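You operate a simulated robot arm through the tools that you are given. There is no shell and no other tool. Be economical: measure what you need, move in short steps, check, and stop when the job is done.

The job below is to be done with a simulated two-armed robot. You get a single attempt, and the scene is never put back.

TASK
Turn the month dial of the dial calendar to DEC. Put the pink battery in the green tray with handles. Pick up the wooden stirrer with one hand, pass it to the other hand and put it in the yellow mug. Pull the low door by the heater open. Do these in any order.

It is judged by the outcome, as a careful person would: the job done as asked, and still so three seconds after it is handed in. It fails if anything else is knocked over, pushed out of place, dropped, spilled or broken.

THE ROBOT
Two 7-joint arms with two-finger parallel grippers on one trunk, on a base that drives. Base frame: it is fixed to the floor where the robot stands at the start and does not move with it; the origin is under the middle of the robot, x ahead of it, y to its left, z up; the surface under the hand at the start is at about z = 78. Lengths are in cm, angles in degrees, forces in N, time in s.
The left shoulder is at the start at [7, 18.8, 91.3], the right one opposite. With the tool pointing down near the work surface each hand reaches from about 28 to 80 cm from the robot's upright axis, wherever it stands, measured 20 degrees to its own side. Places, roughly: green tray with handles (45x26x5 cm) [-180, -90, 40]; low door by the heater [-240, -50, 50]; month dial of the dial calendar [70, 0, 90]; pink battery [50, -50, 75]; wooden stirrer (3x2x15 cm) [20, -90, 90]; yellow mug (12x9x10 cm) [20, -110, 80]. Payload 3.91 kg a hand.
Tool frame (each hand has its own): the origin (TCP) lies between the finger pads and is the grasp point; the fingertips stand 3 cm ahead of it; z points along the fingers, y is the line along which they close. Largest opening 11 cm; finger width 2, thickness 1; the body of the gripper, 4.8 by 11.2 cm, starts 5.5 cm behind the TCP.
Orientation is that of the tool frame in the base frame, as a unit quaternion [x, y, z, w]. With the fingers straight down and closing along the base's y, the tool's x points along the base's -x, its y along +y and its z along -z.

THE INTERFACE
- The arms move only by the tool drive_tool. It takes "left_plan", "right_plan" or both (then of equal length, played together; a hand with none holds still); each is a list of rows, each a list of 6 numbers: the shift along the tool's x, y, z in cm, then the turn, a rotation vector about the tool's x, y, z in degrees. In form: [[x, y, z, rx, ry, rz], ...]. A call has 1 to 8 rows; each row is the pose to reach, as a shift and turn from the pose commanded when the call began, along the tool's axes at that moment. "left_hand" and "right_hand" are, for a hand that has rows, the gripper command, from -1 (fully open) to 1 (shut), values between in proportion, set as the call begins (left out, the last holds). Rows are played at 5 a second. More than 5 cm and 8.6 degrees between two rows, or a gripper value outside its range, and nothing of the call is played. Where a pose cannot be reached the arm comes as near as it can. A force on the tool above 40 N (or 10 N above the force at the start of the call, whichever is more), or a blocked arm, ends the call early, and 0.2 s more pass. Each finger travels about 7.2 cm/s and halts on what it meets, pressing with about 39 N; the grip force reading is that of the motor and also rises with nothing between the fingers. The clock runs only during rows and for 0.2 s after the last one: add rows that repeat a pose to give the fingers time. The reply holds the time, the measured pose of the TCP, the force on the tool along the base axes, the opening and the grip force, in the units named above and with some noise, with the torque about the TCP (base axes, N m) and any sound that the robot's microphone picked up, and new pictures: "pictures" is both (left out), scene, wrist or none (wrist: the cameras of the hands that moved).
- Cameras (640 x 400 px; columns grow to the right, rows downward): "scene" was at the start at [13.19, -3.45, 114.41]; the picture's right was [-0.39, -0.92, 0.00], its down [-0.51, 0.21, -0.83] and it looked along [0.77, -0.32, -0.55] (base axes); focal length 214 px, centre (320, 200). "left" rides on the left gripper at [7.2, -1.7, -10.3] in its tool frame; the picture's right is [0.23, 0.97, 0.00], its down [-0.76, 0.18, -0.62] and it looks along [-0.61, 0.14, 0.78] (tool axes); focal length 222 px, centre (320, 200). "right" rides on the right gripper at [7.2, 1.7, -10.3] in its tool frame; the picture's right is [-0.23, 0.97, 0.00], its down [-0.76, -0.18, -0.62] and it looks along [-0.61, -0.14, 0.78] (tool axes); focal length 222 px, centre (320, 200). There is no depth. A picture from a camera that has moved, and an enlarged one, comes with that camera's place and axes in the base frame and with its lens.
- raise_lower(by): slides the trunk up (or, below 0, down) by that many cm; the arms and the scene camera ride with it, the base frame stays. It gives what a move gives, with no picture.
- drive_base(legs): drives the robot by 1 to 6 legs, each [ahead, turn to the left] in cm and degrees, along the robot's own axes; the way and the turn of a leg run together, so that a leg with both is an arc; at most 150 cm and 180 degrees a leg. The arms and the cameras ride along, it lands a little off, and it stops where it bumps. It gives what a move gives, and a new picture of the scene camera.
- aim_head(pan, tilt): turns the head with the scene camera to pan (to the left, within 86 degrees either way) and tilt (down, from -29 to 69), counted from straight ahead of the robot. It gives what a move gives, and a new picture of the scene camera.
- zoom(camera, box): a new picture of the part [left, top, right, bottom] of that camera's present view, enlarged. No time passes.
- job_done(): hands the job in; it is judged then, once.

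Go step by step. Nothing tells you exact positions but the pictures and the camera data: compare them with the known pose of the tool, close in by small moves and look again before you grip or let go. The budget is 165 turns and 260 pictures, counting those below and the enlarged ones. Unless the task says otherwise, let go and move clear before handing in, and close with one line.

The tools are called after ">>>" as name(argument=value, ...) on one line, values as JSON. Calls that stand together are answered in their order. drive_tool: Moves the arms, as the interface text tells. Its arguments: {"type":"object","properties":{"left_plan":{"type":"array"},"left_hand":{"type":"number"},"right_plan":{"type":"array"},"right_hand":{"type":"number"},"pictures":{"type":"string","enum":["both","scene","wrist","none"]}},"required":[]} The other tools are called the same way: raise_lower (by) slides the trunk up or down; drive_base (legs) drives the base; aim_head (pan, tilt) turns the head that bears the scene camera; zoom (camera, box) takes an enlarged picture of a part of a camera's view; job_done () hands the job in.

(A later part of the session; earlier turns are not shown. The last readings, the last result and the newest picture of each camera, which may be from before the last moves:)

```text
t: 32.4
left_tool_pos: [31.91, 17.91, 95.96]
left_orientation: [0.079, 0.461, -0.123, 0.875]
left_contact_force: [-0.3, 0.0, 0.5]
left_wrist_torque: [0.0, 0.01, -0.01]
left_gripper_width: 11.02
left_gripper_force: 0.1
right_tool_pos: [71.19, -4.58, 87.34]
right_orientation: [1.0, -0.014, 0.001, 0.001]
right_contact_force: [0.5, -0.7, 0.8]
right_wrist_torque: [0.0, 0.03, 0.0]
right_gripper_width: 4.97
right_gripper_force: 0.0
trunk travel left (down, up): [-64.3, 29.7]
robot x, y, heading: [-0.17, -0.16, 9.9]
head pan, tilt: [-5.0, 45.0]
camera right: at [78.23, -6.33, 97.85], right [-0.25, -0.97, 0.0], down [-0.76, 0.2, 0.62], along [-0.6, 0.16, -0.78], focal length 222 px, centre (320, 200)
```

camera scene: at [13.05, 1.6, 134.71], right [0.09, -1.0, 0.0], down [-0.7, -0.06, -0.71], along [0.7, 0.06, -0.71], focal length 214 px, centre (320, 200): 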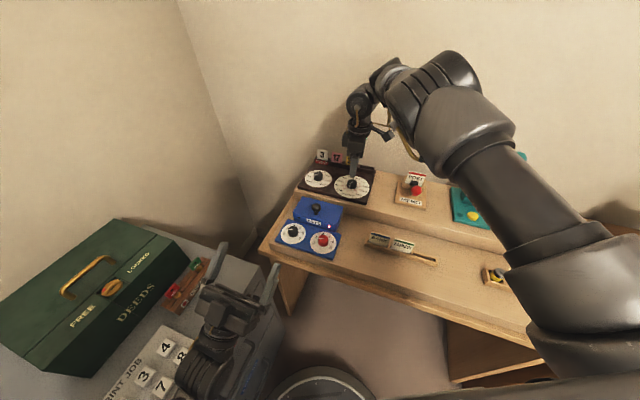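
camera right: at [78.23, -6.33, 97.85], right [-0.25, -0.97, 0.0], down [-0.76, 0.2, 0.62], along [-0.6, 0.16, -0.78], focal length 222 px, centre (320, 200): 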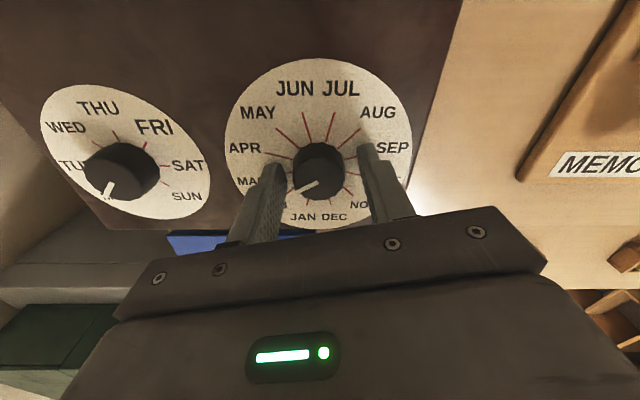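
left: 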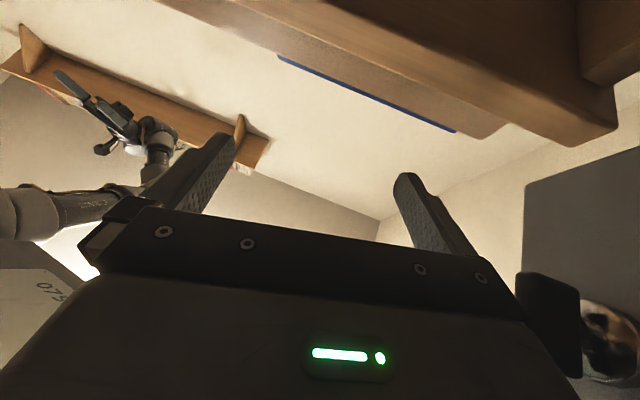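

The dial is at FEB and the hand has a stroke of about 105°. Gripping and turning clockwise 104°, then winding back.

>>> drive_tool(right_plan=[[0, 0, 0, 0, 0, 0], [0, 0, 0, 0, 0, 0], [0, 0, 0, 0, 0, 0], [0, 0, 0, 0, 0, 8], [0, 0, 0, 0, 0, 16], [0, 0, 0, 0, 0, 24], [0, 0, 0, 0, 0, 32], [0, 0, 0, 0, 0, 40]], right_hand=1, pictures="none")

>>> drive_tool(right_plan=[[0, 0, 0, 0, 0, 8], [0, 0, 0, 0, 0, 16], [0, 0, 0, 0, 0, 24], [0, 0, 0, 0, 0, 32], [0, 0, 0, 0, 0, 40], [0, 0, 0, 0, 0, 48], [0, 0, 0, 0, 0, 56], [0, 0, 0, 0, 0, 64]], pictures="wrist")

```text
t: 34.2
left_tool_pos: [31.78, 17.88, 96.0]
left_orientation: [0.079, 0.462, -0.123, 0.875]
left_contact_force: [0.1, 1.4, 0.1]
left_wrist_torque: [0.0, 0.0, 0.0]
left_gripper_width: 11.01
left_gripper_force: 0.1
right_tool_pos: [71.01, -4.35, 87.46]
right_orientation: [0.934, -0.358, 0.001, 0.002]
right_contact_force: [-4.4, -0.9, -0.9]
right_wrist_torque: [0.14, 0.7, 0.0]
right_gripper_width: 3.35
right_gripper_force: 44.7
trunk travel left (down, up): [-64.3, 29.7]
robot x, y, heading: [0.0, -0.06, 10.3]
head pan, tilt: [-5.0, 45.0]
```

```text
t: 36.0
left_tool_pos: [31.73, 17.87, 95.94]
left_orientation: [0.079, 0.461, -0.123, 0.875]
left_contact_force: [-1.0, -1.3, 0.3]
left_wrist_torque: [0.0, 0.0, -0.01]
left_gripper_width: 11.01
left_gripper_force: 0.1
right_tool_pos: [71.05, -4.53, 87.42]
right_orientation: [-0.603, 0.798, -0.002, -0.001]
right_contact_force: [-11.8, -3.2, -3.8]
right_wrist_torque: [-1.12, 0.61, 0.04]
right_gripper_width: 3.39
right_gripper_force: 45.2
trunk travel left (down, up): [-64.3, 29.7]
robot x, y, heading: [0.26, -0.15, 10.3]
head pan, tilt: [-5.0, 45.0]
camera right: at [67.28, -10.94, 97.85], right [-0.88, 0.48, 0.0], down [0.38, 0.69, 0.62], along [0.3, 0.54, -0.78], focal length 222 px, centre (320, 200)
```

right: 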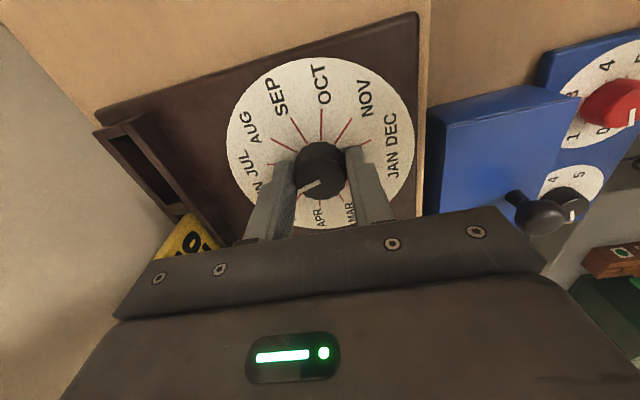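

The knob is now near MAY/JUN. Opening and winding back 104°.

>>> drive_tool(right_plan=[[0, 0, 0, 0, 0, 0], [0, 0, 0, 0, 0, 0], [0, 0, 0, 0, 0, -8], [0, 0, 0, 0, 0, -16], [0, 0, 0, 0, 0, -24], [0, 0, 0, 0, 0, -32], [0, 0, 0, 0, 0, -40], [0, 0, 0, 0, 0, -48]], right_hand=0.1, pictures="none")

>>> drive_tool(right_plan=[[0, 0, 0, 0, 0, -8], [0, 0, 0, 0, 0, -16], [0, 0, 0, 0, 0, -24], [0, 0, 0, 0, 0, -32], [0, 0, 0, 0, 0, -40], [0, 0, 0, 0, 0, -48], [0, 0, 0, 0, 0, -56]], pictures="wrist")

```text
t: 37.8
left_tool_pos: [31.63, 18.01, 95.96]
left_orientation: [0.079, 0.462, -0.123, 0.875]
left_contact_force: [-0.4, 1.0, 0.5]
left_wrist_torque: [0.0, 0.0, 0.01]
left_gripper_width: 11.0
left_gripper_force: 0.1
right_tool_pos: [71.03, -4.43, 87.45]
right_orientation: [0.876, -0.482, 0.003, 0.002]
right_contact_force: [-0.2, -0.2, 4.0]
right_wrist_torque: [-0.01, 0.17, -0.06]
right_gripper_width: 4.95
right_gripper_force: 0.1
trunk travel left (down, up): [-64.3, 29.7]
robot x, y, heading: [-0.04, -0.18, 10.3]
head pan, tilt: [-5.0, 45.0]
```

```text
t: 39.4
left_tool_pos: [31.78, 18.02, 95.87]
left_orientation: [0.079, 0.462, -0.123, 0.875]
left_contact_force: [0.5, 0.9, 0.2]
left_wrist_torque: [-0.01, -0.01, -0.01]
left_gripper_width: 10.99
left_gripper_force: 0.1
right_tool_pos: [71.09, -4.45, 87.3]
right_orientation: [1.0, -0.013, 0.001, 0.002]
right_contact_force: [3.6, -0.8, 4.0]
right_wrist_torque: [0.12, -0.07, -0.13]
right_gripper_width: 4.93
right_gripper_force: 0.5
trunk travel left (down, up): [-64.3, 29.7]
robot x, y, heading: [0.04, -0.15, 10.2]
head pan, tilt: [-5.0, 45.0]
camera right: at [78.18, -6.34, 97.84], right [-0.25, -0.97, 0.0], down [-0.76, 0.2, 0.62], along [-0.6, 0.16, -0.78], focal length 222 px, centre (320, 200)
```

right: 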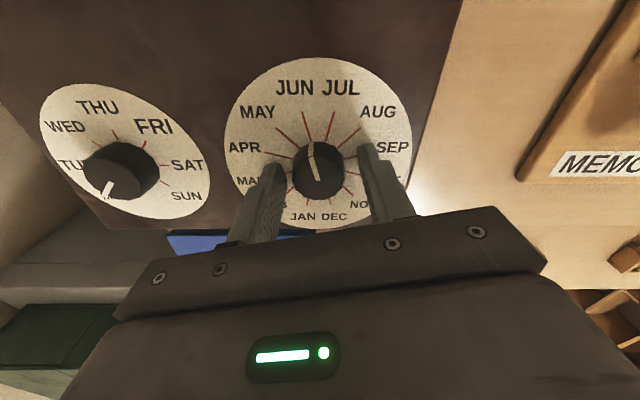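

Now at JUN; DEC is 180° further. Second stroke.

>>> drive_tool(right_plan=[[0, 0, -0.15, 0, 0, 0], [0, 0, -0.15, 0, 0, 0], [0, 0, -0.15, 0, 0, 0], [0, 0, -0.15, 0, 0, 8], [0, 0, -0.15, 0, 0, 16], [0, 0, -0.15, 0, 0, 24], [0, 0, -0.15, 0, 0, 32], [0, 0, -0.15, 0, 0, 40]], right_hand=1, pictures="none")

>>> drive_tool(right_plan=[[0, 0, 0, 0, 0, 8], [0, 0, 0, 0, 0, 16], [0, 0, 0, 0, 0, 24], [0, 0, 0, 0, 0, 32], [0, 0, 0, 0, 0, 40], [0, 0, 0, 0, 0, 48], [0, 0, 0, 0, 0, 56], [0, 0, 0, 0, 0, 64]], pictures="none")

>>> drive_tool(right_plan=[[0, 0, 0, 0, 0, 0], [0, 0, 0, 0, 0, 0], [0, 0, 0, 0, 0, -8], [0, 0, 0, 0, 0, -16], [0, 0, 0, 0, 0, -24], [0, 0, 0, 0, 0, -32], [0, 0, 0, 0, 0, -40], [0, 0, 0, 0, 0, -48]], right_hand=0.1, pictures="none")

>>> drive_tool(right_plan=[[0, 0, 0, 0, 0, -8], [0, 0, 0, 0, 0, -16], [0, 0, 0, 0, 0, -24], [0, 0, 0, 0, 0, -32], [0, 0, 0, 0, 0, -40], [0, 0, 0, 0, 0, -48], [0, 0, 0, 0, 0, -56]], pictures="wrist")

```text
t: 41.2
left_tool_pos: [31.78, 18.1, 95.91]
left_orientation: [0.079, 0.461, -0.123, 0.875]
left_contact_force: [-0.4, -0.2, -0.2]
left_wrist_torque: [-0.04, -0.02, 0.0]
left_gripper_width: 10.97
left_gripper_force: 0.1
right_tool_pos: [71.1, -4.41, 87.47]
right_orientation: [0.934, -0.357, 0.0, 0.002]
right_contact_force: [-14.7, 5.8, -13.5]
right_wrist_torque: [0.88, 1.01, 0.0]
right_gripper_width: 3.34
right_gripper_force: 45.1
trunk travel left (down, up): [-64.3, 29.7]
robot x, y, heading: [-0.21, 0.19, 10.2]
head pan, tilt: [-5.0, 45.0]
```

```text
t: 43.0
left_tool_pos: [31.77, 17.87, 95.99]
left_orientation: [0.08, 0.461, -0.124, 0.875]
left_contact_force: [0.3, -0.1, 0.4]
left_wrist_torque: [0.04, 0.01, 0.0]
left_gripper_width: 11.01
left_gripper_force: 0.0
right_tool_pos: [71.0, -4.33, 87.47]
right_orientation: [-0.604, 0.797, -0.001, -0.001]
right_contact_force: [-24.3, 5.1, -23.2]
right_wrist_torque: [0.76, 0.23, -0.03]
right_gripper_width: 3.35
right_gripper_force: 45.3
trunk travel left (down, up): [-64.3, 29.7]
robot x, y, heading: [-0.02, 0.16, 10.3]
head pan, tilt: [-5.0, 45.0]
```

```text
t: 44.8
left_tool_pos: [31.83, 17.95, 96.03]
left_orientation: [0.079, 0.461, -0.123, 0.875]
left_contact_force: [-0.3, -0.1, 0.2]
left_wrist_torque: [0.02, 0.01, -0.01]
left_gripper_width: 10.99
left_gripper_force: 0.0
right_tool_pos: [71.08, -4.46, 87.54]
right_orientation: [0.877, -0.481, 0.001, 0.0]
right_contact_force: [-0.4, 0.0, -0.8]
right_wrist_torque: [0.01, 0.0, 0.02]
right_gripper_width: 4.94
right_gripper_force: 0.0
trunk travel left (down, up): [-64.3, 29.7]
robot x, y, heading: [-0.13, 0.36, 10.1]
head pan, tilt: [-5.0, 45.0]
```

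```text
t: 46.4
left_tool_pos: [31.74, 17.99, 96.07]
left_orientation: [0.079, 0.461, -0.123, 0.875]
left_contact_force: [-0.5, 0.0, -0.7]
left_wrist_torque: [0.03, 0.01, -0.01]
left_gripper_width: 10.98
left_gripper_force: 0.1
right_tool_pos: [71.08, -4.38, 87.64]
right_orientation: [1.0, -0.015, 0.001, 0.002]
right_contact_force: [-0.4, -0.3, 0.8]
right_wrist_torque: [0.02, -0.02, 0.01]
right_gripper_width: 4.95
right_gripper_force: 0.1
trunk travel left (down, up): [-64.3, 29.7]
robot x, y, heading: [-0.61, -0.2, 10.1]
head pan, tilt: [-5.0, 45.0]
camera right: at [78.2, -6.26, 98.02], right [-0.25, -0.97, 0.0], down [-0.76, 0.2, 0.62], along [-0.6, 0.16, -0.78], focal length 222 px, centre (320, 200)
```

right: 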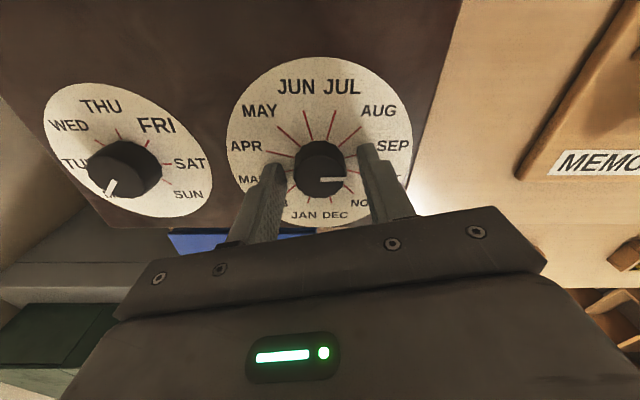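

The pointer is near SEP/OCT, about 78° short of DEC. I'll turn 76° and check.

>>> drive_tool(right_plan=[[0, 0, 0, 0, 0, 0], [0, 0, 0, 0, 0, 0], [0, 0, 0, 0, 0, 0], [0, 0, 0, 0, 0, 8], [0, 0, 0, 0, 0, 16], [0, 0, 0, 0, 0, 24], [0, 0, 0, 0, 0, 32], [0, 0, 0, 0, 0, 40]], right_hand=1, pictures="none")

>>> drive_tool(right_plan=[[0, 0, 0, 0, 0, 8], [0, 0, 0, 0, 0, 16], [0, 0, 0, 0, 0, 24], [0, 0, 0, 0, 0, 32], [0, 0, 0, 0, 0, 36], [0, 0, 0, 0, 0, 36]], pictures="none")

>>> drive_tool(right_plan=[[0, 0, 0, 0, 0, 0], [0, 0, 0, 0, 0, 0]], right_hand=0.1, pictures="wrist")

>>> zoom(camera="right", box=[200, 30, 440, 230])

```text
t: 48.2
left_tool_pos: [31.68, 18.05, 96.03]
left_orientation: [0.08, 0.461, -0.124, 0.875]
left_contact_force: [0.2, 0.2, 0.2]
left_wrist_torque: [0.01, -0.02, 0.01]
left_gripper_width: 10.98
left_gripper_force: 0.1
right_tool_pos: [70.97, -4.42, 87.52]
right_orientation: [0.934, -0.358, 0.001, 0.001]
right_contact_force: [-3.9, -1.6, 4.1]
right_wrist_torque: [-0.2, -0.56, -0.02]
right_gripper_width: 3.35
right_gripper_force: 45.1
trunk travel left (down, up): [-64.3, 29.7]
robot x, y, heading: [0.21, -0.19, 10.2]
head pan, tilt: [-5.0, 45.0]
```

```text
t: 49.6
left_tool_pos: [31.84, 17.88, 96.05]
left_orientation: [0.079, 0.461, -0.123, 0.875]
left_contact_force: [-0.4, 0.3, -0.6]
left_wrist_torque: [-0.01, 0.0, 0.01]
left_gripper_width: 11.0
left_gripper_force: 0.0
right_tool_pos: [71.04, -4.49, 87.58]
right_orientation: [0.778, -0.628, 0.002, 0.0]
right_contact_force: [-1.7, -1.0, 4.3]
right_wrist_torque: [-0.56, 0.42, -0.02]
right_gripper_width: 3.36
right_gripper_force: 45.7
trunk travel left (down, up): [-64.3, 29.7]
robot x, y, heading: [-0.02, -0.03, 10.0]
head pan, tilt: [-5.0, 45.0]
```

```text
t: 50.2
left_tool_pos: [31.78, 17.88, 96.07]
left_orientation: [0.079, 0.462, -0.123, 0.875]
left_contact_force: [-0.9, 0.0, 0.8]
left_wrist_torque: [-0.04, 0.02, -0.01]
left_gripper_width: 10.99
left_gripper_force: 0.0
right_tool_pos: [70.93, -4.44, 87.6]
right_orientation: [0.779, -0.627, 0.002, 0.001]
right_contact_force: [0.7, -0.4, -0.2]
right_wrist_torque: [-0.03, 0.01, 0.01]
right_gripper_width: 4.93
right_gripper_force: 0.1
trunk travel left (down, up): [-64.3, 29.7]
robot x, y, heading: [0.16, -0.07, 10.2]
head pan, tilt: [-5.0, 45.0]
camera right: at [70.87, -11.83, 97.95], right [-1.0, 0.01, 0.0], down [0.01, 0.78, 0.62], along [0.01, 0.62, -0.78], focal length 222 px, centre (320, 200)
```

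right: 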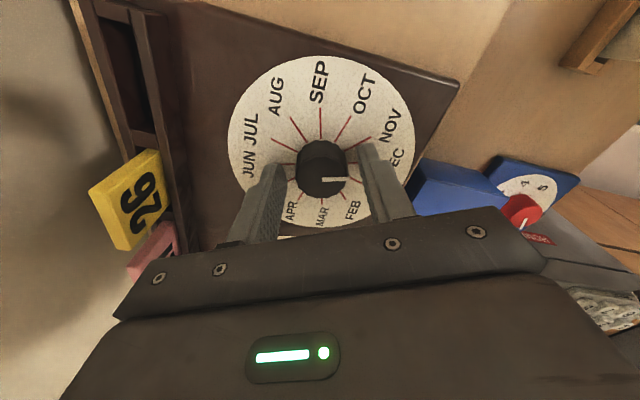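

```text
2.00 times, centred on (320, 130) of right
camera zoom: at [70.87, -11.83, 97.95], right [-1.0, 0.01, 0.0], down [0.01, 0.78, 0.62], along [0.01, 0.62, -0.78], focal length 444 px, centre (320, 340)
```

zoom: 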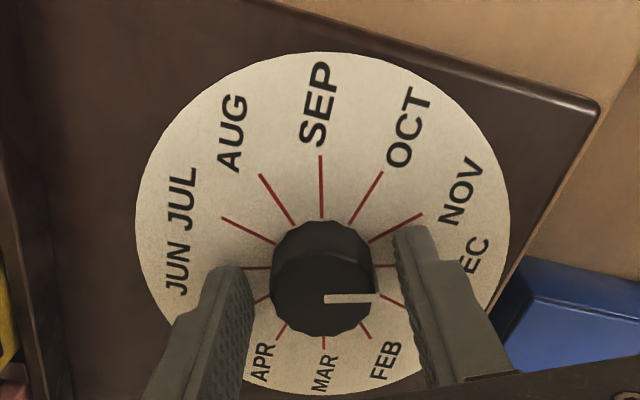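

The pointer is now parallel to the DEC tick (SEP is straight up, DEC is horizontal). Retreating upward and verifying.

>>> drive_tool(right_plan=[[0, 0, -2, 0, 0, 0], [0, 0, -5, 0, 0, 0], [0, 0, -9, 0, 0, 0], [0, 0, -13, 0, 0, 0], [0, 0, -17, 0, 0, 0]], pictures="none")

>>> zoom(camera="scene", box=[290, 130, 402, 200])

>>> zoom(camera="right", box=[160, 0, 480, 200])

```text
t: 51.4
left_tool_pos: [31.76, 17.96, 96.06]
left_orientation: [0.08, 0.461, -0.124, 0.875]
left_contact_force: [0.5, 0.1, 0.1]
left_wrist_torque: [-0.01, 0.02, -0.03]
left_gripper_width: 11.0
left_gripper_force: 0.1
right_tool_pos: [70.35, -4.86, 101.23]
right_orientation: [0.779, -0.627, 0.002, 0.001]
right_contact_force: [0.6, 0.9, 0.3]
right_wrist_torque: [-0.01, -0.01, -0.01]
right_gripper_width: 4.95
right_gripper_force: 0.0
right hand out of reach, approached as far as the arm can: row 4, 5
trunk travel left (down, up): [-64.3, 29.7]
robot x, y, heading: [-0.01, -0.1, 10.2]
head pan, tilt: [-5.0, 45.0]
```

```text
5.71 times, centred on (346, 165) of scene
camera zoom: at [13.02, 1.72, 134.7], right [0.09, -1.0, 0.0], down [-0.7, -0.07, -0.71], along [0.7, 0.06, -0.71], focal length 1226 px, centre (171, 400)
```

zoom: 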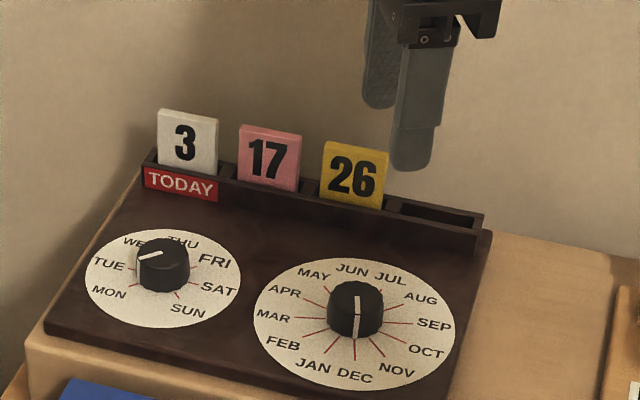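

```text
2.00 times, centred on (320, 100) of right
camera zoom: at [70.16, -12.37, 111.65], right [-1.0, 0.01, 0.0], down [0.01, 0.78, 0.62], along [0.01, 0.62, -0.78], focal length 444 px, centre (320, 400)
```

zoom: 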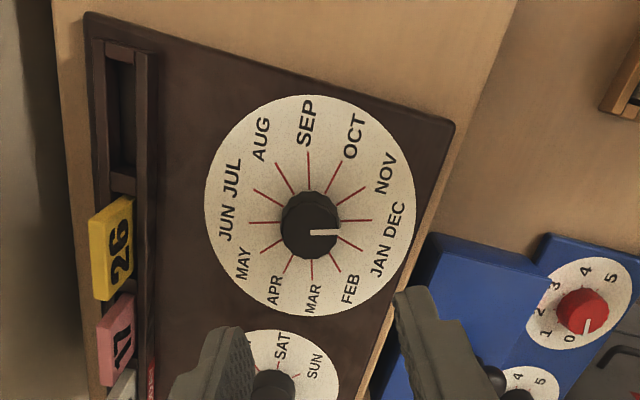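

The dial reads DEC. Next the battery: I'll turn the base right 22° so it lies comfortably on the right hand's side.

>>> drive_base(legs=[[0, -22]])

```text
t: 53.0
left_tool_pos: [35.59, 5.19, 95.72]
left_orientation: [0.15, 0.448, -0.277, 0.837]
left_contact_force: [0.8, 1.2, -0.2]
left_wrist_torque: [0.02, 0.0, -0.04]
left_gripper_width: 11.0
left_gripper_force: 0.0
right_tool_pos: [63.87, -29.67, 101.13]
right_orientation: [-0.655, 0.756, -0.001, 0.0]
right_contact_force: [1.0, 0.5, -0.5]
right_wrist_torque: [-0.02, 0.07, 0.0]
right_gripper_width: 4.92
right_gripper_force: 0.1
trunk travel left (down, up): [-64.3, 29.7]
robot x, y, heading: [-0.36, 0.44, -9.7]
head pan, tilt: [-5.0, 45.0]
stopped in leg 1: the robot was blocked; the commanded pose is now the measured one
camera scene: at [12.49, -3.47, 134.72], right [-0.25, -0.97, -0.01], down [-0.68, 0.18, -0.71], along [0.68, -0.17, -0.71], focal length 214 px, centre (320, 200)
```

scene: 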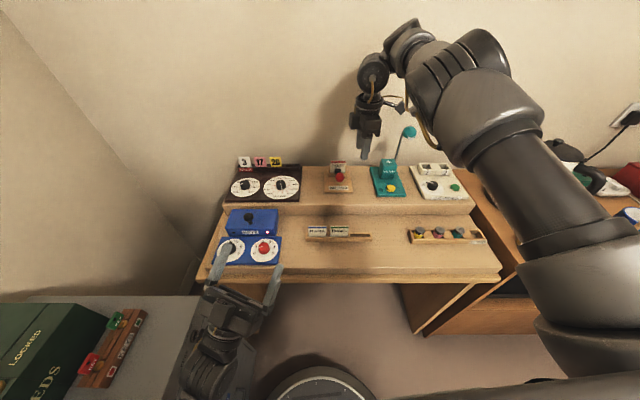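

The base reported being blocked near the end of the turn. I'll look toward the right to see what the arm or base met.

>>> aim_head(pan=-50, tilt=40)

>>> aim_head(pan=-10, tilt=65)

>>> zoom(camera="right", box=[0, 0, 640, 400])

```text
t: 54.1
left_tool_pos: [35.33, 5.04, 95.93]
left_orientation: [0.153, 0.445, -0.277, 0.838]
left_contact_force: [0.2, 0.2, -0.5]
left_wrist_torque: [0.0, 0.0, -0.01]
left_gripper_width: 10.99
left_gripper_force: 0.1
right_tool_pos: [63.51, -30.01, 101.25]
right_orientation: [-0.654, 0.756, 0.0, 0.003]
right_contact_force: [0.7, 0.8, 0.7]
right_wrist_torque: [0.03, 0.0, -0.02]
right_gripper_width: 4.94
right_gripper_force: 0.0
trunk travel left (down, up): [-64.3, 29.7]
robot x, y, heading: [-0.1, -0.12, -9.7]
head pan, tilt: [-50.0, 40.0]
camera scene: at [8.41, -8.97, 135.42], right [-0.86, -0.5, -0.01], down [-0.32, 0.56, -0.76], along [0.39, -0.66, -0.65], focal length 214 px, centre (320, 200)
```

scene: 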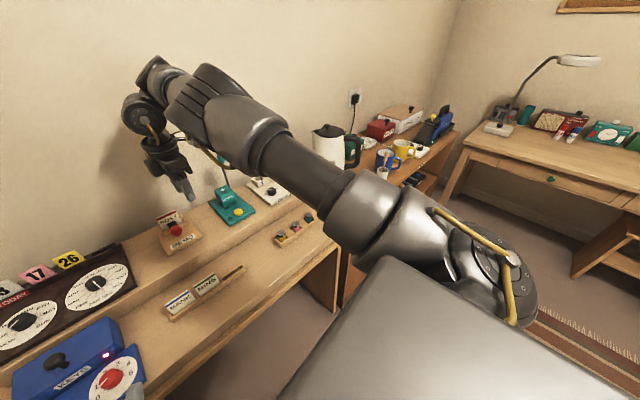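

```text
t: 55.1
left_tool_pos: [35.32, 5.1, 96.02]
left_orientation: [0.154, 0.444, -0.278, 0.838]
left_contact_force: [-0.1, -0.2, 0.2]
left_wrist_torque: [0.01, 0.0, -0.01]
left_gripper_width: 11.01
left_gripper_force: 0.0
right_tool_pos: [63.4, -30.05, 101.35]
right_orientation: [-0.653, 0.757, -0.001, 0.004]
right_contact_force: [0.2, 0.1, -0.7]
right_wrist_torque: [0.0, 0.0, -0.02]
right_gripper_width: 4.95
right_gripper_force: 0.1
trunk travel left (down, up): [-64.3, 29.7]
robot x, y, heading: [0.08, -0.23, -9.8]
head pan, tilt: [-10.0, 65.0]
camera scene: at [9.82, -3.7, 132.24], right [-0.34, -0.94, -0.01], down [-0.85, 0.31, -0.43], along [0.4, -0.14, -0.9], focal length 214 px, centre (320, 200)
```

scene: 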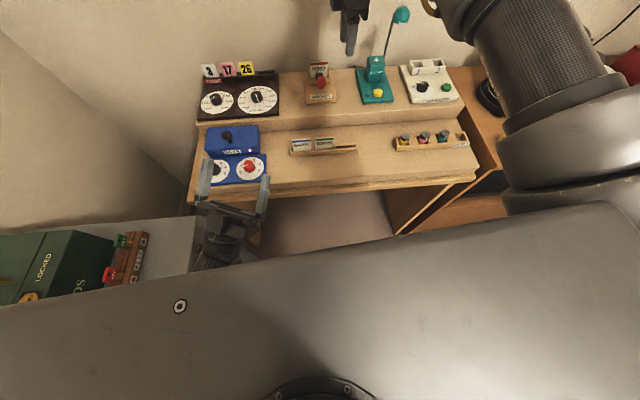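

```text
1.00 times, centred on (320, 200) of right (not enlarged: the box is as wide or as high as the picture)
camera zoom: at [60.6, -37.02, 111.76], right [-0.93, 0.37, -0.01], down [0.28, 0.73, 0.63], along [0.23, 0.58, -0.78], focal length 222 px, centre (320, 200)
```

zoom: 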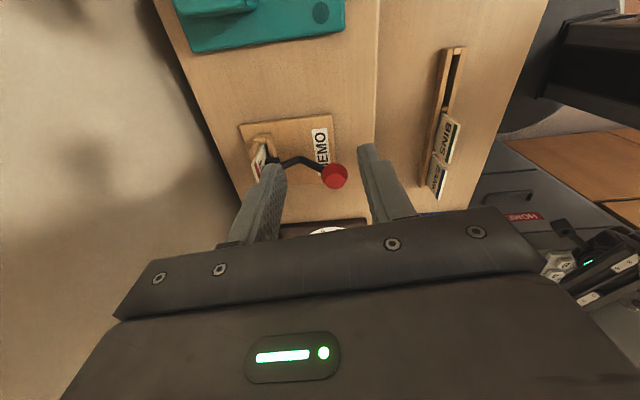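

>>> zoom(camera="scene", box=[320, 0, 480, 110])

>>> aim_head(pan=-20, tilt=40)

>>> zoom(camera="scene", box=[220, 60, 420, 200])

```text
3.64 times, centred on (400, 55) of scene
camera zoom: at [9.82, -3.7, 132.24], right [-0.34, -0.94, -0.01], down [-0.85, 0.31, -0.43], along [0.4, -0.14, -0.9], focal length 780 px, centre (29, 727)
```

zoom: 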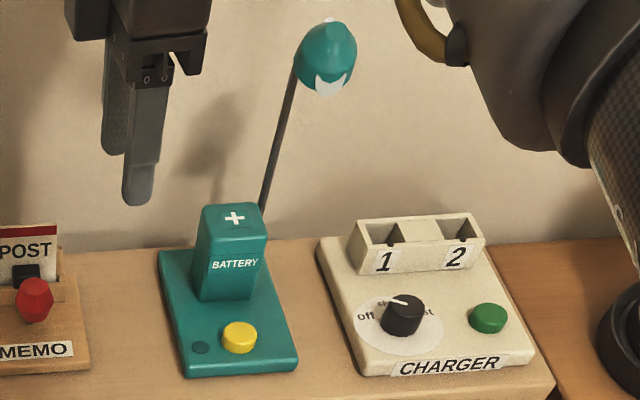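

```text
t: 56.0
left_tool_pos: [35.31, 4.9, 95.89]
left_orientation: [0.154, 0.444, -0.278, 0.838]
left_contact_force: [0.6, 0.0, -0.2]
left_wrist_torque: [0.0, 0.03, 0.01]
left_gripper_width: 11.03
left_gripper_force: 0.1
right_tool_pos: [63.54, -30.09, 101.42]
right_orientation: [-0.653, 0.757, -0.002, 0.004]
right_contact_force: [0.3, 0.5, 0.2]
right_wrist_torque: [-0.01, 0.0, -0.01]
right_gripper_width: 4.97
right_gripper_force: 0.1
trunk travel left (down, up): [-64.3, 29.7]
robot x, y, heading: [-0.31, -0.06, -9.9]
head pan, tilt: [-20.0, 40.0]
camera scene: at [11.49, -5.9, 135.45], right [-0.5, -0.87, -0.01], down [-0.55, 0.32, -0.77], along [0.67, -0.38, -0.64], focal length 214 px, centre (320, 200)
```

scene: 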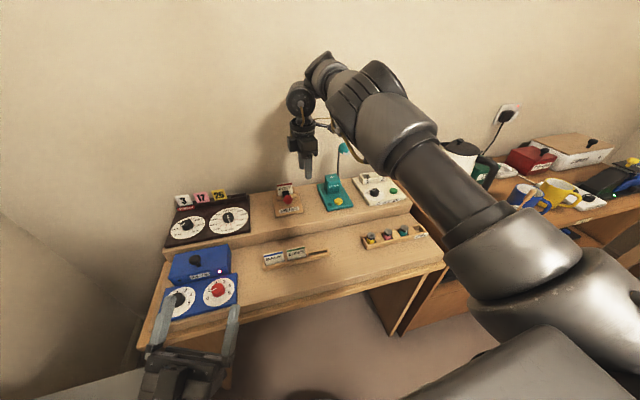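

```text
2.86 times, centred on (320, 130) of scene
camera zoom: at [11.49, -5.9, 135.45], right [-0.5, -0.87, -0.01], down [-0.55, 0.32, -0.77], along [0.67, -0.38, -0.64], focal length 613 px, centre (320, 400)
```

zoom: 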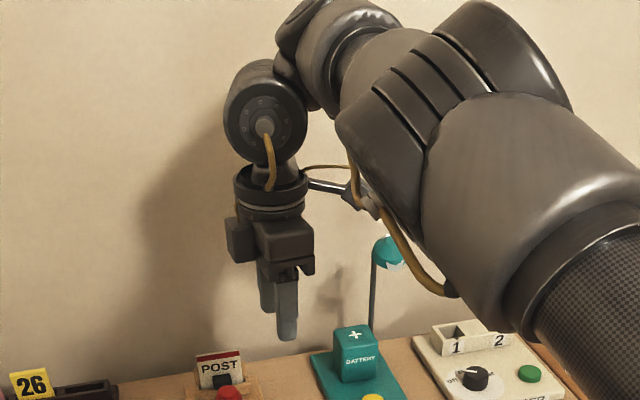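

Nothing is displaced; the lamp, kettle and cards are in place. I'll retract the hand from the wall side, then move it right, above the battery rack.

>>> drive_tool(right_plan=[[0.7, 4.9, 0, 0, 0, 0], [1.4, 9.8, 0, 0, 0, 0], [2.1, 14.7, 0, 0, 0, 0], [2.6, 17.8, 0, 0, 0, 0], [7, 18, 0, 0, 0, 0], [11.8, 18.4, 0, 0, 0, 0], [16.5, 18.8, 0, 0, 0, 0], [21, 19.1, 0, 0, 0, 0]])

>>> zoom(camera="right", box=[160, 0, 480, 200])

```text
t: 57.0
left_tool_pos: [35.57, 5.35, 95.86]
left_orientation: [0.149, 0.448, -0.277, 0.837]
left_contact_force: [-0.7, 0.4, -0.6]
left_wrist_torque: [-0.01, 0.0, 0.0]
left_gripper_width: 11.01
left_gripper_force: 0.0
right_tool_pos: [46.34, -33.48, 94.48]
right_orientation: [-0.639, 0.765, 0.068, -0.04]
right_contact_force: [-0.1, 1.0, 0.3]
right_wrist_torque: [-0.03, 0.02, 0.01]
right_gripper_width: 4.97
right_gripper_force: 0.1
right hand out of reach, approached as far as the arm can: row 3, 4
trunk travel left (down, up): [-64.3, 29.7]
robot x, y, heading: [-0.21, -0.41, -9.4]
head pan, tilt: [-20.0, 40.0]
stopped in row 4 (right hand): the arm was blocked; the commanded pose is now the measured one
camera scene: at [12.05, -5.67, 135.47], right [-0.49, -0.87, 0.0], down [-0.56, 0.32, -0.77], along [0.67, -0.38, -0.64], focal length 214 px, centre (320, 200)
camera right: at [44.91, -40.82, 104.84], right [-0.91, 0.39, 0.16], down [0.4, 0.69, 0.61], along [0.13, 0.61, -0.78], focal length 222 px, centre (320, 200)
```

scene: 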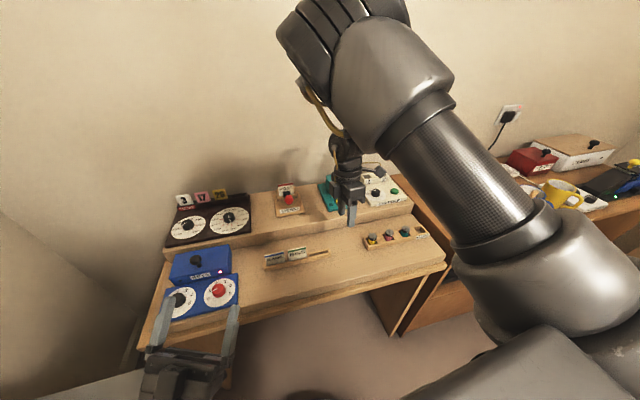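
right: 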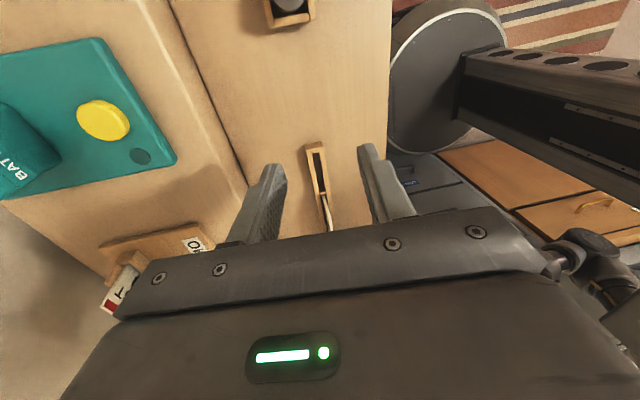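

```text
2.00 times, centred on (320, 100) of right
camera zoom: at [44.91, -40.82, 104.84], right [-0.91, 0.39, 0.16], down [0.4, 0.69, 0.61], along [0.13, 0.61, -0.78], focal length 444 px, centre (320, 400)
```

zoom: 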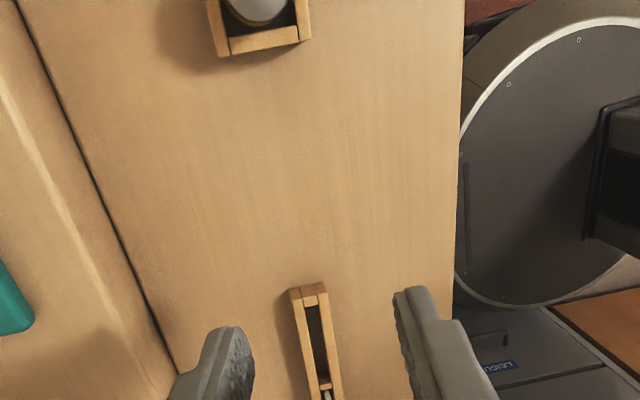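

The arm was blocked and dipped a little, about 9° off vertical, but nothing was touched. I'll level it, raise slightly, and move right with clockwise yaw.

>>> drive_tool(right_plan=[[2, 0, -2, 4.5, 0.7, 0], [5, 0, -4, 8.3, 1.4, 0], [9, -0.3, -4, 8.3, 1.4, 0], [13, -0.5, -4, 8.3, 1.4, 0]], pictures="wrist")

```text
t: 58.0
left_tool_pos: [35.41, 5.03, 95.91]
left_orientation: [0.152, 0.446, -0.277, 0.838]
left_contact_force: [0.4, 0.1, -0.2]
left_wrist_torque: [-0.01, -0.01, -0.02]
left_gripper_width: 11.0
left_gripper_force: 0.1
right_tool_pos: [44.98, -46.66, 98.01]
right_orientation: [-0.644, 0.765, 0.003, -0.004]
right_contact_force: [0.4, -0.5, 0.0]
right_wrist_torque: [0.01, -0.02, 0.01]
right_gripper_width: 4.95
right_gripper_force: 0.1
trunk travel left (down, up): [-64.3, 29.7]
robot x, y, heading: [-0.46, 0.05, -9.7]
head pan, tilt: [-20.0, 40.0]
camera right: at [42.04, -53.55, 108.55], right [-0.92, 0.39, 0.01], down [0.31, 0.72, 0.62], along [0.24, 0.57, -0.78], focal length 222 px, centre (320, 200)
```

right: 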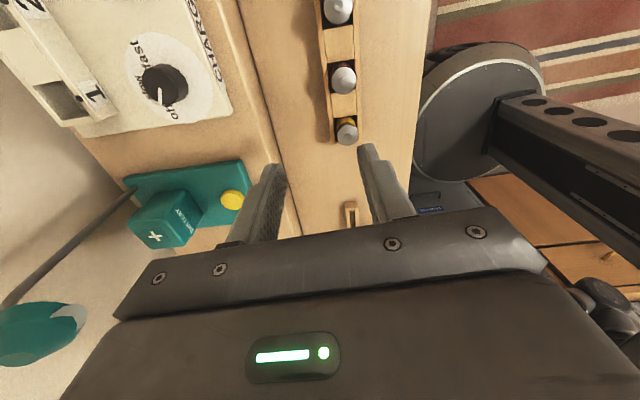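

The pink battery top is about (41.4, -48.5, 82). I'll move above it and descend partway.

>>> drive_tool(right_plan=[[2.4, 3.2, 0, 0, 0, 5], [2.4, 3.2, 4, 0, 0, 5], [2.4, 3.2, 8, 0, 0, 5]], right_hand=0)

>>> zoom(camera="right", box=[200, 0, 440, 200])

>>> zoom(camera="scene", box=[340, 190, 440, 260])

```text
t: 58.8
left_tool_pos: [35.39, 5.12, 96.0]
left_orientation: [0.153, 0.444, -0.278, 0.838]
left_contact_force: [0.0, 0.1, -0.2]
left_wrist_torque: [0.0, -0.02, -0.03]
left_gripper_width: 10.99
left_gripper_force: 0.0
right_tool_pos: [41.22, -48.78, 89.99]
right_orientation: [-0.607, 0.794, 0.003, -0.004]
right_contact_force: [-1.0, -0.1, 0.5]
right_wrist_torque: [0.01, 0.0, 0.02]
right_gripper_width: 5.5
right_gripper_force: 0.0
trunk travel left (down, up): [-64.3, 29.7]
robot x, y, heading: [-0.21, -0.33, -9.5]
head pan, tilt: [-20.0, 40.0]
camera scene: at [11.7, -5.87, 135.45], right [-0.5, -0.87, -0.01], down [-0.56, 0.32, -0.77], along [0.67, -0.38, -0.64], focal length 214 px, centre (320, 200)
camera right: at [37.72, -55.34, 100.4], right [-0.88, 0.47, 0.01], down [0.38, 0.69, 0.62], along [0.29, 0.55, -0.78], focal length 222 px, centre (320, 200)
```

scene: 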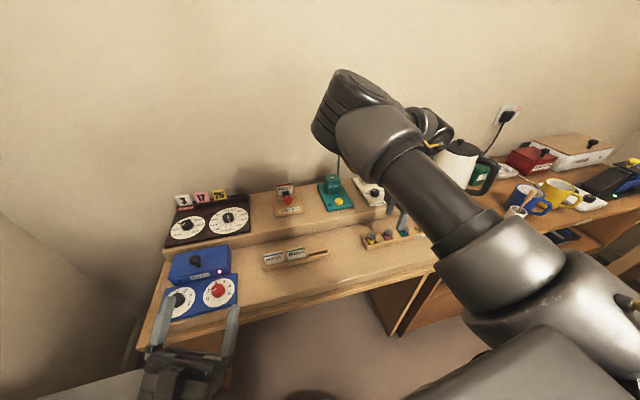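
right: 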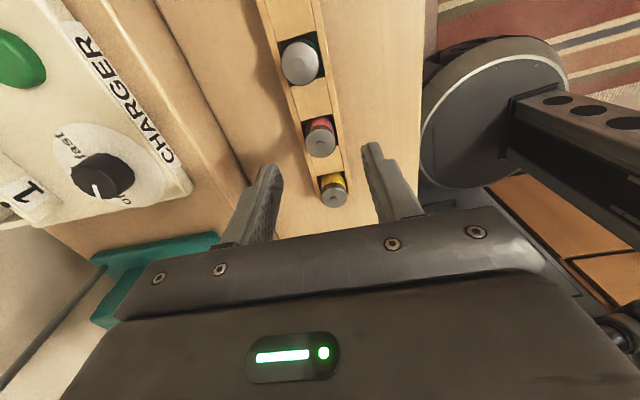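

```text
2.00 times, centred on (320, 100) of right
camera zoom: at [37.72, -55.34, 100.4], right [-0.88, 0.47, 0.01], down [0.38, 0.69, 0.62], along [0.29, 0.55, -0.78], focal length 444 px, centre (320, 400)
```

zoom: 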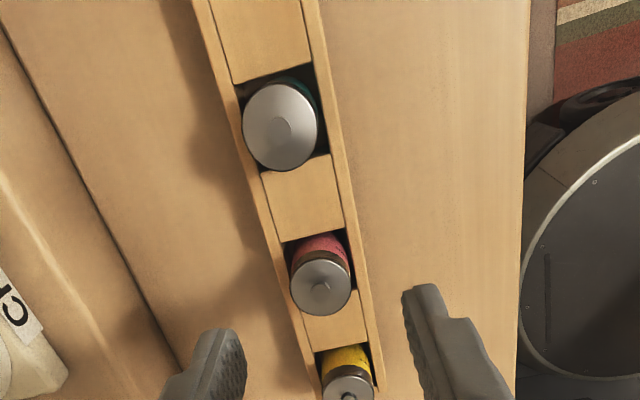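

```text
5.71 times, centred on (390, 225) of scene
camera zoom: at [11.7, -5.87, 135.45], right [-0.5, -0.87, -0.01], down [-0.56, 0.32, -0.77], along [0.67, -0.38, -0.64], focal length 1226 px, centre (-80, 57)
```

zoom: 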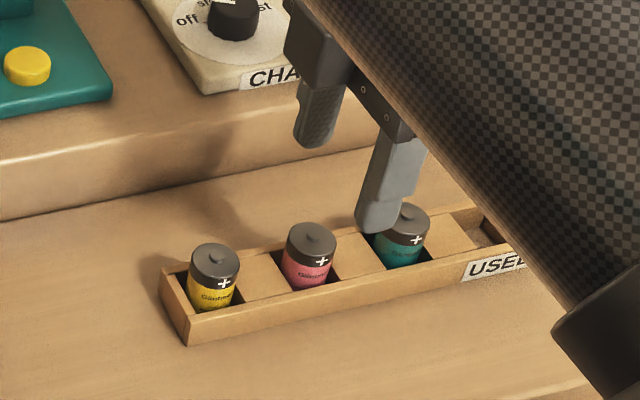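

Pink battery top is (41.3, -48.3, 83) and the rack wall top about z=80. Descending to straddle it above the rack wall, then closing.

>>> drive_tool(right_plan=[[-0.4, 0, 3, 0, 0, 0], [-0.4, 0, 5, 0, 0, 0], [-0.4, 0, 6.3, 0, 0, 0]], right_hand=0, pictures="none")

>>> zoom(camera="right", box=[200, 40, 440, 240])

>>> zoom(camera="scene", box=[340, 190, 440, 260])

```text
t: 59.6
left_tool_pos: [35.34, 5.08, 96.0]
left_orientation: [0.152, 0.445, -0.277, 0.838]
left_contact_force: [0.1, -0.2, -0.7]
left_wrist_torque: [0.0, 0.03, 0.02]
left_gripper_width: 11.02
left_gripper_force: 0.1
right_tool_pos: [41.28, -48.22, 83.81]
right_orientation: [-0.608, 0.794, 0.003, -0.003]
right_contact_force: [0.0, 0.7, 0.4]
right_wrist_torque: [0.01, 0.04, -0.02]
right_gripper_width: 5.52
right_gripper_force: 0.1
trunk travel left (down, up): [-64.3, 29.7]
robot x, y, heading: [-0.17, -0.03, -9.6]
head pan, tilt: [-20.0, 40.0]
```

```text
2.00 times, centred on (320, 140) of right
camera zoom: at [37.79, -54.82, 94.31], right [-0.88, 0.47, 0.01], down [0.38, 0.69, 0.62], along [0.29, 0.55, -0.78], focal length 444 px, centre (320, 320)
```

zoom: 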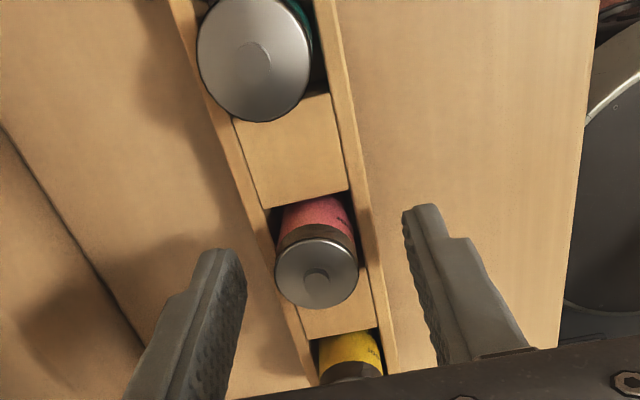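

```text
5.71 times, centred on (390, 225) of scene
camera zoom: at [11.67, -5.91, 135.44], right [-0.5, -0.87, -0.01], down [-0.56, 0.32, -0.77], along [0.67, -0.38, -0.64], focal length 1226 px, centre (-80, 57)
```

zoom: 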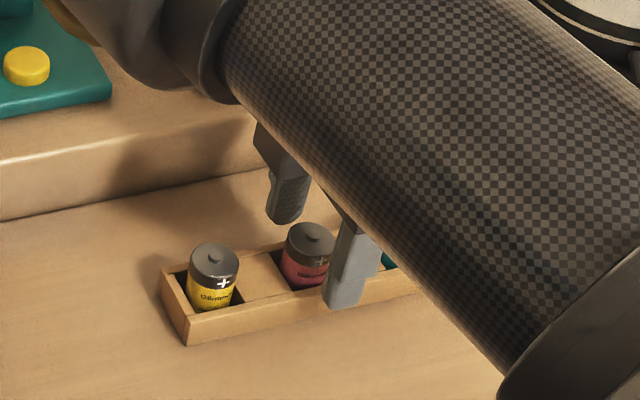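

Well aligned. A small +y nudge, then closing on the battery.

>>> drive_tool(right_plan=[[-0.25, 0, 0.3, 0, 0, 0], [-0.25, 0, 0.3, 0, 0, 0], [-0.25, 0, 0.3, 0, 0, 0], [-0.25, 0, 0.3, 0, 0, 0]], right_hand=0.8, pictures="none")

>>> zoom(camera="right", box=[200, 40, 440, 240])

```text
t: 60.6
left_tool_pos: [35.4, 5.12, 95.96]
left_orientation: [0.152, 0.445, -0.278, 0.838]
left_contact_force: [0.1, -0.1, 0.1]
left_wrist_torque: [-0.03, 0.02, 0.0]
left_gripper_width: 10.98
left_gripper_force: 0.0
right_tool_pos: [41.42, -47.94, 83.64]
right_orientation: [-0.607, 0.795, 0.003, -0.003]
right_contact_force: [1.9, -3.3, 8.0]
right_wrist_torque: [-0.17, -0.16, -0.06]
right_gripper_width: 2.46
right_gripper_force: 39.1
trunk travel left (down, up): [-64.3, 29.7]
robot x, y, heading: [-0.36, -0.28, -9.7]
head pan, tilt: [-20.0, 40.0]
```

```text
2.00 times, centred on (320, 140) of right
camera zoom: at [37.84, -54.53, 94.11], right [-0.88, 0.47, 0.01], down [0.37, 0.69, 0.62], along [0.29, 0.55, -0.78], focal length 444 px, centre (320, 320)
```

zoom: 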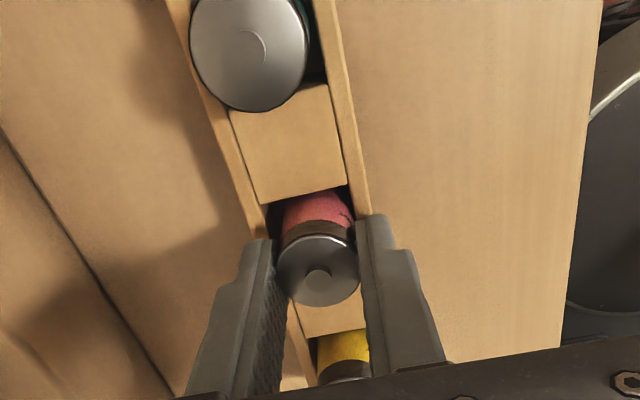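

Gripped (2.5 cm). Lifting straight up.

>>> drive_tool(right_plan=[[0, 0, -1, 0, 0, 0], [0, 0, -2.5, 0, 0, 0], [0, 0, -4.5, 0, 0, 0], [0, 0, -7, 0, 0, 0], [0, 0, -10, 0, 0, 0], [0, 0, -13, 0, 0, 0]])

>>> zoom(camera="scene", box=[340, 170, 460, 260])

```text
t: 62.0
left_tool_pos: [35.39, 5.08, 95.87]
left_orientation: [0.153, 0.444, -0.279, 0.837]
left_contact_force: [-0.4, -1.1, 0.6]
left_wrist_torque: [0.01, 0.01, 0.03]
left_gripper_width: 10.99
left_gripper_force: 0.0
right_tool_pos: [41.27, -47.9, 96.48]
right_orientation: [-0.608, 0.794, 0.003, -0.003]
right_contact_force: [0.6, -0.3, 0.8]
right_wrist_torque: [-0.01, -0.01, -0.01]
right_gripper_width: 1.08
right_gripper_force: 0.1
trunk travel left (down, up): [-64.3, 29.7]
robot x, y, heading: [-0.36, -0.31, -9.7]
head pan, tilt: [-20.0, 40.0]
camera scene: at [11.66, -5.94, 135.44], right [-0.5, -0.87, -0.01], down [-0.56, 0.32, -0.77], along [0.67, -0.38, -0.64], focal length 214 px, centre (320, 200)
camera right: at [37.76, -54.55, 106.84], right [-0.88, 0.47, 0.01], down [0.38, 0.69, 0.62], along [0.29, 0.55, -0.78], focal length 222 px, centre (320, 200)
```

scene: 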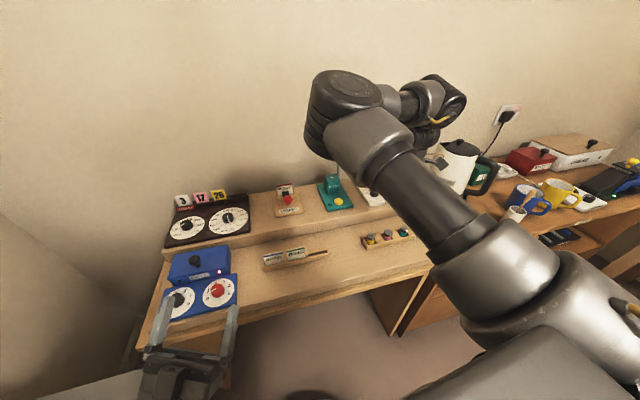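
right: 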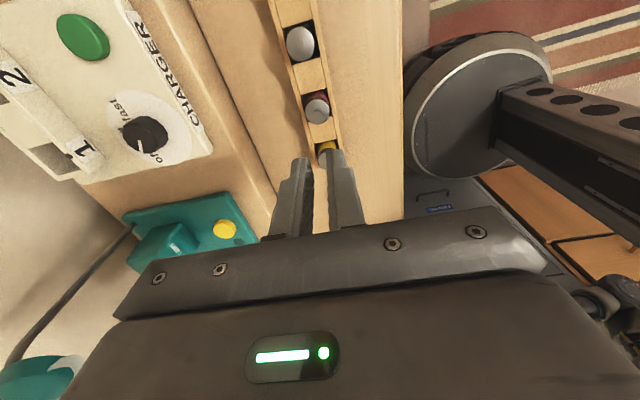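

```text
4.44 times, centred on (400, 215) of scene
camera zoom: at [11.66, -5.94, 135.44], right [-0.5, -0.87, -0.01], down [-0.56, 0.32, -0.77], along [0.67, -0.38, -0.64], focal length 953 px, centre (-36, 133)
```

zoom: 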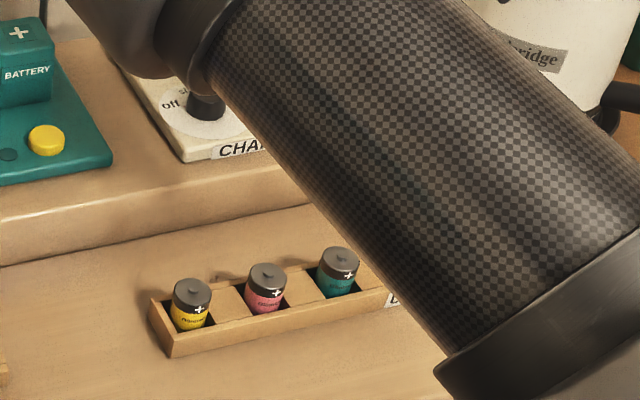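

It slipped out of the grip; the battery is still upright in its slot. I'll try again, centred a little further in -y, with full grip and a slow lift.

>>> drive_tool(right_plan=[[0.3, 0, 4, 0, 0, 0], [0.3, 0, 8, 0, 0, 0], [0.3, 0, 11, 0, 0, 0], [0.3, 0, 12.7, 0, 0, 0]], right_hand=0.2, pictures="none")

>>> drive_tool(right_plan=[[0, 0, 0, 0, 0, 0], [0, 0, 0, 0, 0, 0], [0, 0, 0, 0, 0, 0], [0, 0, 0, 0, 0, 0]], right_hand=1, pictures="none")

>>> drive_tool(right_plan=[[0, 0, -0.2, 0, 0, 0], [0, 0, -0.4, 0, 0, 0], [0, 0, -0.6, 0, 0, 0], [0, 0, -0.8, 0, 0, 0]], pictures="wrist")

>>> zoom(camera="right", box=[200, 40, 440, 240])

```text
t: 63.0
left_tool_pos: [35.44, 5.11, 96.02]
left_orientation: [0.152, 0.445, -0.278, 0.838]
left_contact_force: [0.2, -0.1, 0.1]
left_wrist_torque: [-0.02, 0.02, -0.01]
left_gripper_width: 11.01
left_gripper_force: 0.0
right_tool_pos: [41.16, -48.15, 83.89]
right_orientation: [-0.608, 0.794, 0.002, -0.004]
right_contact_force: [0.0, 0.6, 0.4]
right_wrist_torque: [0.01, 0.02, -0.01]
right_gripper_width: 4.42
right_gripper_force: 0.1
trunk travel left (down, up): [-64.3, 29.7]
robot x, y, heading: [-0.15, -0.2, -9.8]
head pan, tilt: [-20.0, 40.0]
```

```text
t: 64.0
left_tool_pos: [35.52, 5.1, 95.96]
left_orientation: [0.152, 0.447, -0.278, 0.837]
left_contact_force: [0.5, 0.3, 0.2]
left_wrist_torque: [0.01, 0.0, 0.0]
left_gripper_width: 11.0
left_gripper_force: 0.0
right_tool_pos: [41.25, -48.09, 83.88]
right_orientation: [-0.609, 0.794, 0.003, -0.003]
right_contact_force: [10.8, -3.6, -3.3]
right_wrist_torque: [-0.21, -0.58, 0.04]
right_gripper_width: 2.46
right_gripper_force: 39.1
trunk travel left (down, up): [-64.3, 29.7]
robot x, y, heading: [-0.17, -0.19, -9.6]
head pan, tilt: [-20.0, 40.0]
```

```text
t: 65.0
left_tool_pos: [35.47, 5.06, 95.93]
left_orientation: [0.152, 0.446, -0.277, 0.837]
left_contact_force: [0.3, -0.5, 0.2]
left_wrist_torque: [-0.03, 0.02, 0.02]
left_gripper_width: 11.0
left_gripper_force: 0.1
right_tool_pos: [41.33, -48.02, 84.75]
right_orientation: [-0.608, 0.794, 0.002, -0.003]
right_contact_force: [12.2, -6.2, -5.3]
right_wrist_torque: [-0.33, -0.71, 0.02]
right_gripper_width: 2.45
right_gripper_force: 39.0
trunk travel left (down, up): [-64.3, 29.7]
robot x, y, heading: [-0.37, -0.01, -9.6]
head pan, tilt: [-20.0, 40.0]
camera right: at [37.77, -54.6, 95.11], right [-0.88, 0.47, 0.01], down [0.38, 0.69, 0.62], along [0.29, 0.55, -0.78], focal length 222 px, centre (320, 200)
```

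right: 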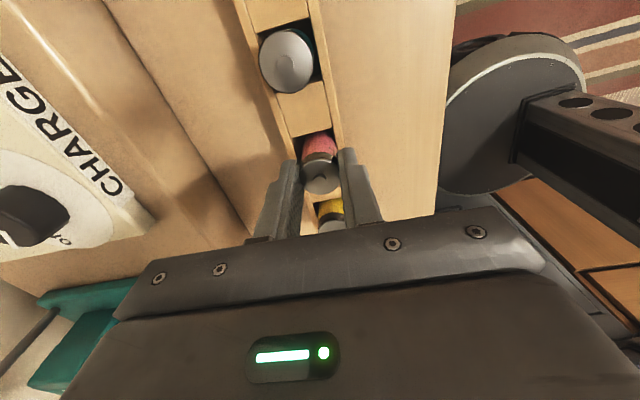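

```text
2.00 times, centred on (320, 140) of right
camera zoom: at [37.77, -54.6, 95.11], right [-0.88, 0.47, 0.01], down [0.38, 0.69, 0.62], along [0.29, 0.55, -0.78], focal length 444 px, centre (320, 320)
```

zoom: 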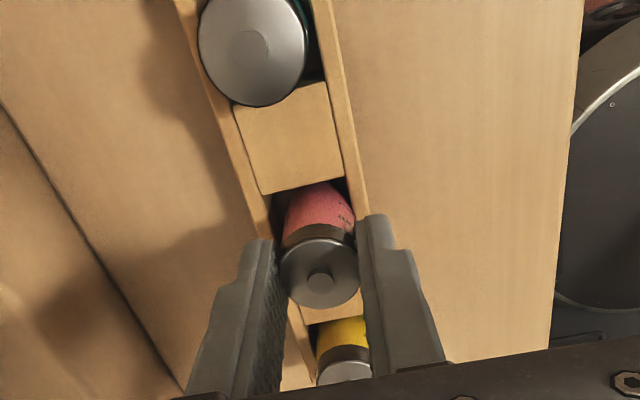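

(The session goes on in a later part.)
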